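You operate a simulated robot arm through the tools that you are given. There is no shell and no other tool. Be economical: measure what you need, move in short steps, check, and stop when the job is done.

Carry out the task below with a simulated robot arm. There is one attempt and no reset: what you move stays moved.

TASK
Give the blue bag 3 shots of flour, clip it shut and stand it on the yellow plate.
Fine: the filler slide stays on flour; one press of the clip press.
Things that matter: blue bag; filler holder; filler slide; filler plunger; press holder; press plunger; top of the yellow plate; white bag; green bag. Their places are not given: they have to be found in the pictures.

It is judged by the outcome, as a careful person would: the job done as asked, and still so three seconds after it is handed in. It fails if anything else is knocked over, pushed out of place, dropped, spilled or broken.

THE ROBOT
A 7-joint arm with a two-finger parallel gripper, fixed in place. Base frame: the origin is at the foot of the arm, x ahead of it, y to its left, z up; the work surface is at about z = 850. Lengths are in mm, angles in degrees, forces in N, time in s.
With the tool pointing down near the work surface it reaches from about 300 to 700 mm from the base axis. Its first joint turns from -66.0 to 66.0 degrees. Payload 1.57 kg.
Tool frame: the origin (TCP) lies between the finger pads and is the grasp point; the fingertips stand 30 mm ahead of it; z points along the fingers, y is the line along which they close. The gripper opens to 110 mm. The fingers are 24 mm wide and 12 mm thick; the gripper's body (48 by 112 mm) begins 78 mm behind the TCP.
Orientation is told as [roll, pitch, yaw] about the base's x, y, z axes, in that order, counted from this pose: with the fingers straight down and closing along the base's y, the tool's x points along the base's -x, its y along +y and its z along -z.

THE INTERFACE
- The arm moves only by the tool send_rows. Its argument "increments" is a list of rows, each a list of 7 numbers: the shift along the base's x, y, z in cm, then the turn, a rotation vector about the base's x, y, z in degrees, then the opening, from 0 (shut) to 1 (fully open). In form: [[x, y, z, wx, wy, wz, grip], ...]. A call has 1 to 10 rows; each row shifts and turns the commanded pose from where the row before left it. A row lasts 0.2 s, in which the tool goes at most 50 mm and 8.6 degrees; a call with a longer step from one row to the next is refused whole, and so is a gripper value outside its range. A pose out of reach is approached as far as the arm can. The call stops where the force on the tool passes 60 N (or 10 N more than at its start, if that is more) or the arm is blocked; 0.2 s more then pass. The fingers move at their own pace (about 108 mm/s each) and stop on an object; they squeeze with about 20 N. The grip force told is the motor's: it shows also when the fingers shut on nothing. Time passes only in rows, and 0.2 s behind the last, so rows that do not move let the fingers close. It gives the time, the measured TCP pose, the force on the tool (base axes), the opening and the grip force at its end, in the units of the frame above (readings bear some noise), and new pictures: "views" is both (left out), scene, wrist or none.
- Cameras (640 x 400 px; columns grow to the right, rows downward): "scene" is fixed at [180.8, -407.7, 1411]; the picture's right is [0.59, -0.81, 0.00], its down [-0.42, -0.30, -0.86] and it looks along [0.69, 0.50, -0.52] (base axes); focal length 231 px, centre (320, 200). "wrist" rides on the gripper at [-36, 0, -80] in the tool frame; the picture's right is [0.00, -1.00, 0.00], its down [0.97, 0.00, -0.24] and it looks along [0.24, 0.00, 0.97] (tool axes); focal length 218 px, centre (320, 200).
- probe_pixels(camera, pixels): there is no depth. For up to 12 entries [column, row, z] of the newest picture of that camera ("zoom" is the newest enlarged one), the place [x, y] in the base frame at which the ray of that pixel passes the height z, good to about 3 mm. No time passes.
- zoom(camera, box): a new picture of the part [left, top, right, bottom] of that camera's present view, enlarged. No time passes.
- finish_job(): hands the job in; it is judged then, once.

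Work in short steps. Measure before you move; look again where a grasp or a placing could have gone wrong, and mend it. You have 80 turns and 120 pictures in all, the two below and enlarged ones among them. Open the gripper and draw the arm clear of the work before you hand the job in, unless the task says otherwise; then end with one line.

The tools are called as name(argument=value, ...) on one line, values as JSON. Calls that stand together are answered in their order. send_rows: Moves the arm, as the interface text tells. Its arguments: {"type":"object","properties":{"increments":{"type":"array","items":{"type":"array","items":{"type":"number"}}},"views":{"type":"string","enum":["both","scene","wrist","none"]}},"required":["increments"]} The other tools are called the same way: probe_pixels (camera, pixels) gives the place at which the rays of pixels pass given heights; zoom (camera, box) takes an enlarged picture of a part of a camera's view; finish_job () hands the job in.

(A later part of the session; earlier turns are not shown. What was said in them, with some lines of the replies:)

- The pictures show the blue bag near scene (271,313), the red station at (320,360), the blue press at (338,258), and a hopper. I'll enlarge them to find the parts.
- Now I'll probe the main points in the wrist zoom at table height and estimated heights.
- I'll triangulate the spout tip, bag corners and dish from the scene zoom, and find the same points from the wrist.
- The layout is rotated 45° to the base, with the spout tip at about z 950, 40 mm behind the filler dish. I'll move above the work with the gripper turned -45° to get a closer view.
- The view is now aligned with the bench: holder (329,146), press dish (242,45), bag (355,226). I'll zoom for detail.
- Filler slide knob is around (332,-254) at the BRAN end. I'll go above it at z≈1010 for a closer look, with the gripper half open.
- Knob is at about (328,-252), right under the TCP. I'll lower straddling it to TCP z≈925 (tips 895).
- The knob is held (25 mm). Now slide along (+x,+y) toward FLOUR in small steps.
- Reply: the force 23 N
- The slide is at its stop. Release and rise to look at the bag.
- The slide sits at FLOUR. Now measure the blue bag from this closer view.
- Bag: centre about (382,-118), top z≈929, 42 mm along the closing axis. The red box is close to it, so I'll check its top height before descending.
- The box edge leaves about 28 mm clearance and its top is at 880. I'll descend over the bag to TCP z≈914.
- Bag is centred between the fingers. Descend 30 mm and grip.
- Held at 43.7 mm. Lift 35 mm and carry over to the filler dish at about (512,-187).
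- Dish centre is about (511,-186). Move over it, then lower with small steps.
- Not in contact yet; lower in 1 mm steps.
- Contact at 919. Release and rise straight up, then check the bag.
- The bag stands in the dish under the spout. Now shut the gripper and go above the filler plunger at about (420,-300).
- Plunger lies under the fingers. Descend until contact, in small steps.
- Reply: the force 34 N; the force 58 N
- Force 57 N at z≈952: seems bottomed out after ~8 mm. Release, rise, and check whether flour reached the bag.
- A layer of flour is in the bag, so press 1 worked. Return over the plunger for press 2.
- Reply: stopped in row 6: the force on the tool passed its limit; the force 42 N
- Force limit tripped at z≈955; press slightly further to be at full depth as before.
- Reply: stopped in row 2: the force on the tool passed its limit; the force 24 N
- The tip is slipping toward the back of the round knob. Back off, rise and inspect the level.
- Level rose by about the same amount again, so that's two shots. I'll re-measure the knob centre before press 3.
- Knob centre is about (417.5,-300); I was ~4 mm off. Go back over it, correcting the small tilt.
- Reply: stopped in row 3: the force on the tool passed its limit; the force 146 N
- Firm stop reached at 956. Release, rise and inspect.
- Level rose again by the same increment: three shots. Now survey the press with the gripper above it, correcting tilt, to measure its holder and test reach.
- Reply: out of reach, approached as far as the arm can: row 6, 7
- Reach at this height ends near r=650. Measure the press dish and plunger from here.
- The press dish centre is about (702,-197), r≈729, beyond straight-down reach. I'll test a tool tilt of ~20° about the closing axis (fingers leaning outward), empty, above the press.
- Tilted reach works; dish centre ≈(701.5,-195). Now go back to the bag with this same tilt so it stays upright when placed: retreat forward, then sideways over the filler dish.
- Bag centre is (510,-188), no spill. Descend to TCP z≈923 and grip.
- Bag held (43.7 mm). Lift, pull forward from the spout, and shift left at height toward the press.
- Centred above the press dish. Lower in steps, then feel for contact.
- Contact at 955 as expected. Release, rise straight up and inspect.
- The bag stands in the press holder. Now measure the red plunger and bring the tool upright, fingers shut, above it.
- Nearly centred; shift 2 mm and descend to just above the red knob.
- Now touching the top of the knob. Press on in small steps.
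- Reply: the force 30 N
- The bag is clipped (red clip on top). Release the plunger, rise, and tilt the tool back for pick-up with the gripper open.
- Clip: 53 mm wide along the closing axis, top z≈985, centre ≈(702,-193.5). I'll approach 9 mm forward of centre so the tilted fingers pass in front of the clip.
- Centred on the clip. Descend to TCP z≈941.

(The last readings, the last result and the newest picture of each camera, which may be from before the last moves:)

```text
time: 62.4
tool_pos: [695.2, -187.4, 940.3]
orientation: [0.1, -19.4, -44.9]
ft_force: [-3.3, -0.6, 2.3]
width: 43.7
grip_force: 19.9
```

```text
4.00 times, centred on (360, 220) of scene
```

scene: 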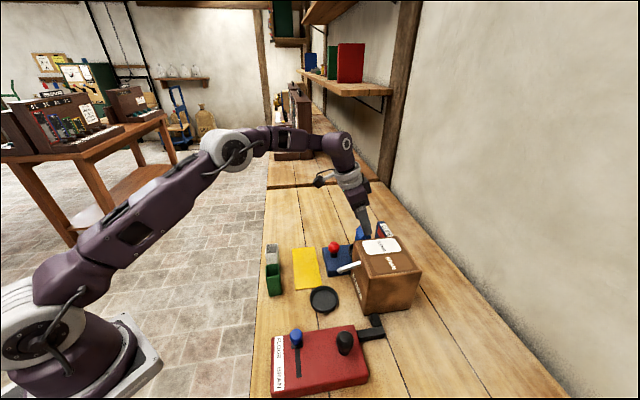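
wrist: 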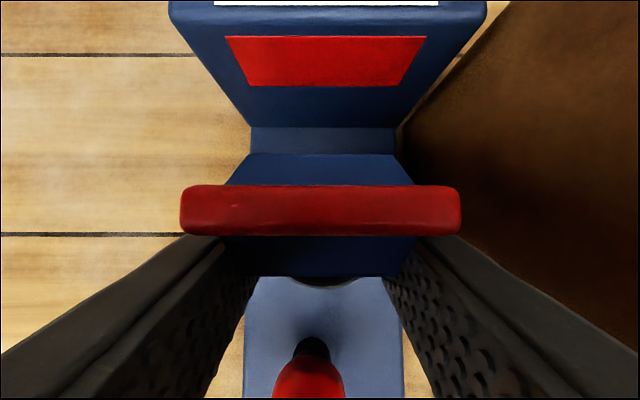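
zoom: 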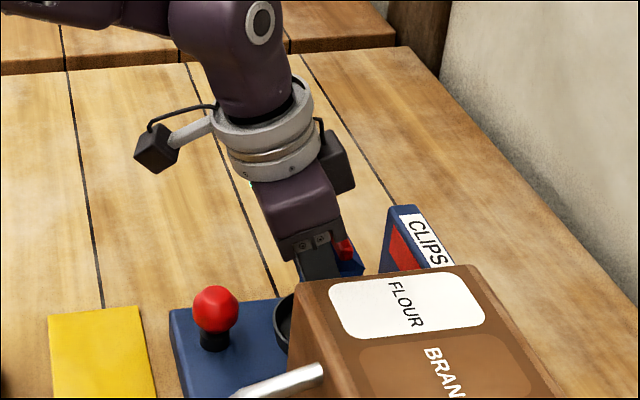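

Held at 43.7 mm below the clip. Lift 72 mm, then pull straight forward over the yellow plate (centre ≈(578,-68)).

send_rows(increments=[[0, 0, 1.5, 0, 0, 0, 0.3], [0, 0, 2, 0, 0, 0, 0.3], [0, 0, 2, 0, 0, 0, 0.3], [0, 0, 1.9, 0, 0, 0, 0.3], [-2.47, 2.51, 0, 0, 0, 0, 0.3], [-2.47, 2.51, 0, 0, 0, 0, 0.3], [-2.47, 2.51, 0, 0, 0, 0, 0.3], [-2.47, 2.51, 0, 0, 0, 0, 0.3], [-2.47, 2.51, 0, 0, 0, 0, 0.3], [0, 0, 0, 0, 0, 0, 0.3]])

zoom(camera="scene", box=[260, 190, 380, 310])

```text
time: 64.6
tool_pos: [570.5, -63.0, 1015.5]
orientation: [0.1, -19.4, -44.9]
ft_force: [-0.3, -0.1, -0.6]
width: 43.6
grip_force: 20.0
```

scene: 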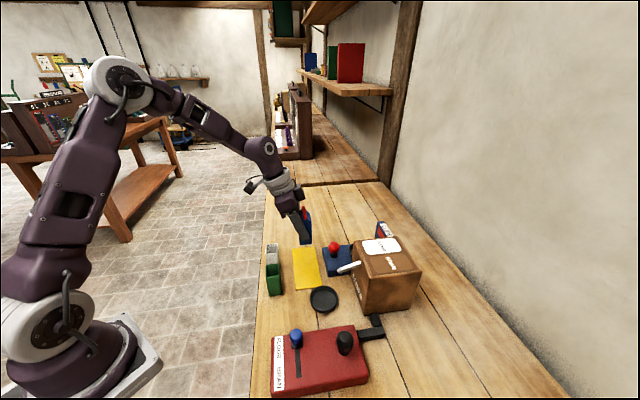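
wrist: 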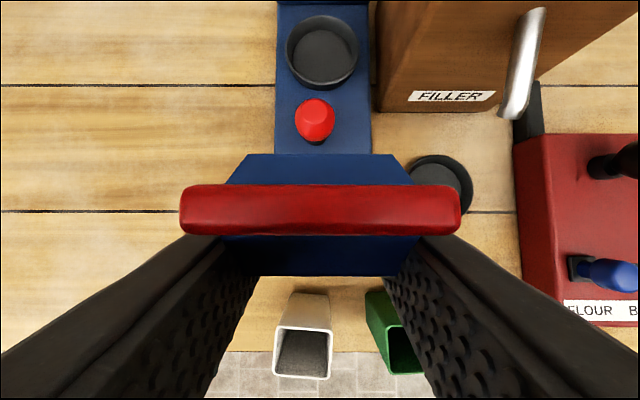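

```text
3.33 times, centred on (320, 250) of scene
```

zoom: 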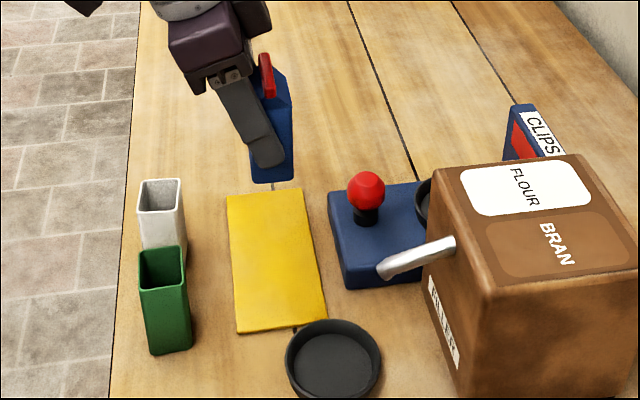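

probe_pixels(camera="zoom", pixels=[[227, 196, 857], [303, 187, 857], [327, 316, 857], [238, 333, 857]])

send_rows(increments=[[0.1, 0, -2.5, 0, 0, 0, 0.3], [0, 0, -2.5, 0, 0, 0, 0.3], [0, 0, -2.5, 0, 0, 0, 0.3], [0, 0, -1, 0, 0, 0, 0.3], [0, 0, 0, 0, 0, 0, 0.3]])

zoom(camera="scene", box=[260, 210, 360, 310])

```text
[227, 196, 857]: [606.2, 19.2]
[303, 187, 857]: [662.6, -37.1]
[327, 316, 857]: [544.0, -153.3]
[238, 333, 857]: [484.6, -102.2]
```

```text
time: 65.8
tool_pos: [572.0, -62.1, 929.0]
orientation: [0.2, -19.3, -44.8]
ft_force: [1.2, 0.5, -1.0]
width: 43.7
grip_force: 20.1
```

scene: 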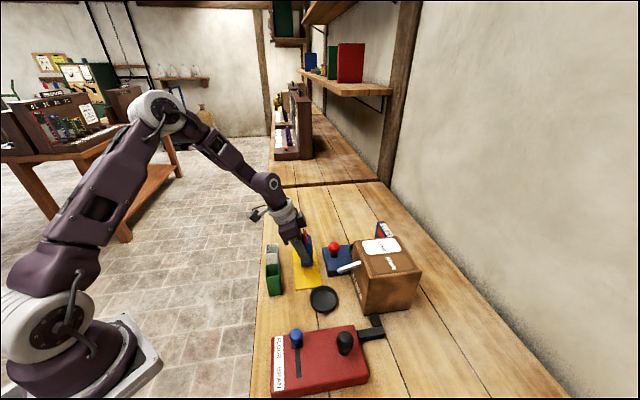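
wrist: 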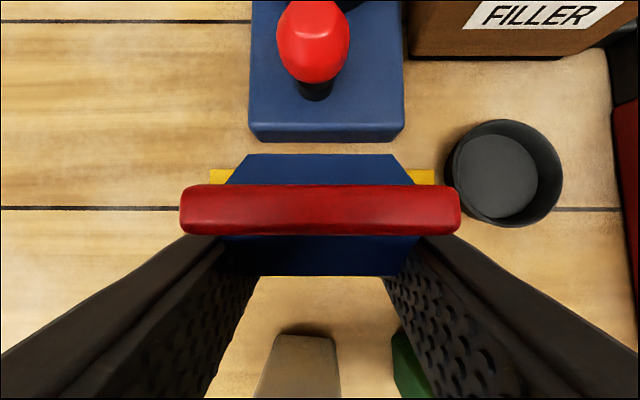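

```text
4.00 times, centred on (310, 260) of scene
```

zoom: 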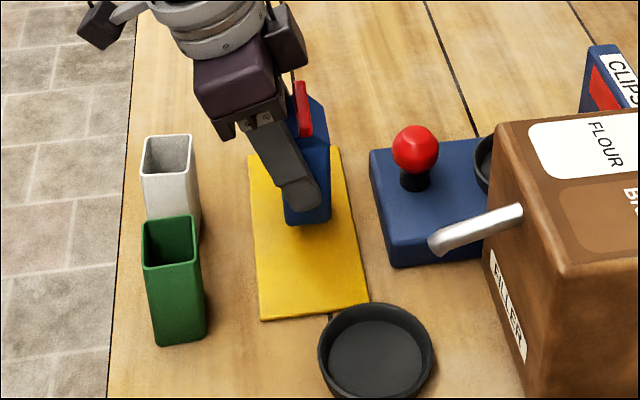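

Bag is over the plate, about 13 mm above. Lower until contact.

send_rows(increments=[[0, 0, -0.5, 0, 0, 0, 0.3], [0, 0, -0.4, 0, 0, 0, 0.3], [0, 0, -0.2, 0, 0, 0, 0.3], [0, 0, 0, 0, 0, 0, 0.3]], views="none")

```text
time: 66.8
tool_pos: [573.3, -61.8, 918.6]
orientation: [0.2, -19.3, -44.8]
ft_force: [-0.3, 0.7, -1.5]
width: 43.5
grip_force: 20.1
```

send_rows(increments=[[0, 0, -0.15, 0, 0, 0, 0.3], [0, 0, -0.15, 0, 0, 0, 0.3], [0, 0, 0, 0, 0, 0, 0.3]], views="none")

```text
time: 67.6
tool_pos: [573.2, -62.0, 915.8]
orientation: [0.1, -19.3, -44.9]
ft_force: [0.4, -0.4, -0.3]
width: 43.8
grip_force: 20.2
```

send_rows(increments=[[0, 0, -0.1, 0, 0, 0, 0.3], [0, 0, -0.1, 0, 0, 0, 0.3], [0, 0, 0, 0, 0, 0, 0.3]], views="none")

```text
time: 68.4
tool_pos: [572.6, -61.2, 913.8]
orientation: [0.0, -19.3, -44.9]
ft_force: [0.3, 0.4, -1.6]
width: 44.2
grip_force: 20.8
```

send_rows(increments=[[0, 0, -0.1, 0, 0, 0, 0.3], [0, 0, -0.1, 0, 0, 0, 0.3], [0, 0, -0.1, 0, 0, 0, 0.3], [0, 0, 0, 0, 0, 0, 0.3]], views="none")

zoom(camera="scene", box=[280, 220, 350, 290])

```text
time: 69.4
tool_pos: [574.5, -62.1, 911.6]
orientation: [0.1, -19.4, -45.0]
ft_force: [-0.2, -0.1, -0.7]
width: 43.9
grip_force: 19.8
```

```text
5.71 times, centred on (315, 255) of scene
5 turns are left
```

zoom: 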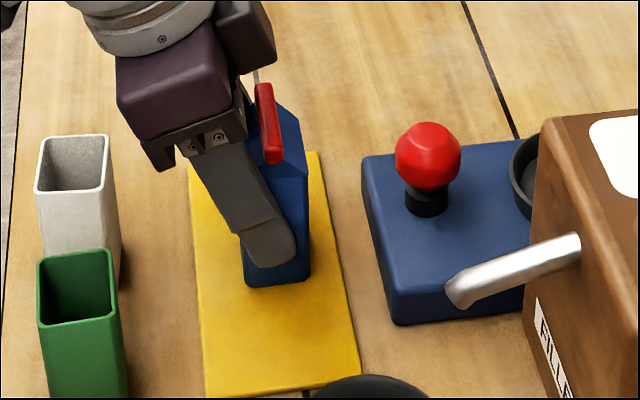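

Still no contact; lower 4 mm more.

send_rows(increments=[[0, 0, -0.1, 0, 0, 0, 0.3], [0, 0, -0.1, 0, 0, 0, 0.3], [0, 0, -0.1, 0, 0, 0, 0.3], [0, 0, -0.1, 0, 0, 0, 0.3], [0, 0, 0, 0, 0, 0, 0.3]], views="none")

```text
time: 70.6
tool_pos: [575.0, -62.5, 907.5]
orientation: [0.3, -19.5, -44.9]
ft_force: [-0.7, -3.9, 17.3]
width: 43.7
grip_force: 20.4
4 turns are left
```

Contact (17 N). Release gently, rise straight up and draw clear.

send_rows(increments=[[0, 0, 0.1, 0, 0, 0, 0.42], [0, 0, 0, 0, 0, 0, 0.52], [0, 0, 0, 0, 0, 0, 0.6], [0, 0, 2, 0, 0, 0, 0.6], [0, 0, 3, 0, 0, 0, 0.6], [0, 0, 4, 0, 0, 0, 0.6], [-1.5, 1.5, 4, 0, 0, 0, 0.6], [-3, 3, 2, 0, 0, 0, 0.6], [-3, 3, 0, 0, 0, 0, 0.6], [0, 0, 0, 0, 0, 0, 0.6]])

```text
time: 72.8
tool_pos: [498.1, 14.1, 1058.1]
orientation: [0.1, -19.3, -44.9]
ft_force: [-0.4, -1.4, 0.0]
width: 66.0
grip_force: 0.1
3 turns are left
```

scene: 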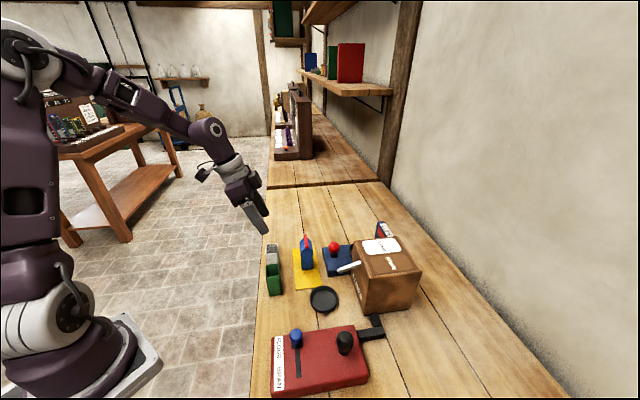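
wrist: 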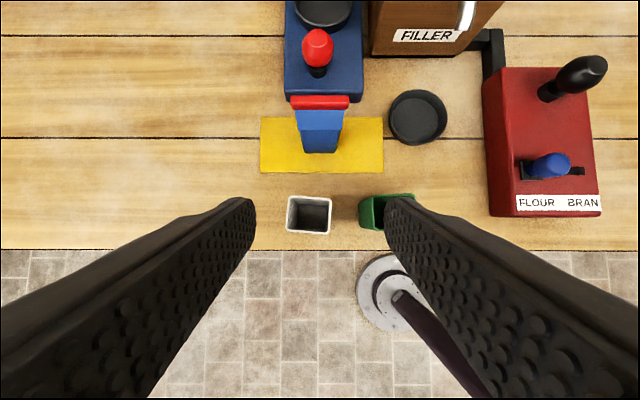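

The clipped blue bag stands upright on the yellow plate at wrist (321,140), the other bags are in place, and the arm is clear. Handing in.

finish_job()

```text
The job is handed in.
```

The blue bag got three shots of flour and was clipped shut with one press. It is standing on the yellow plate, the filler slide is still on flour, and the job is handed in.
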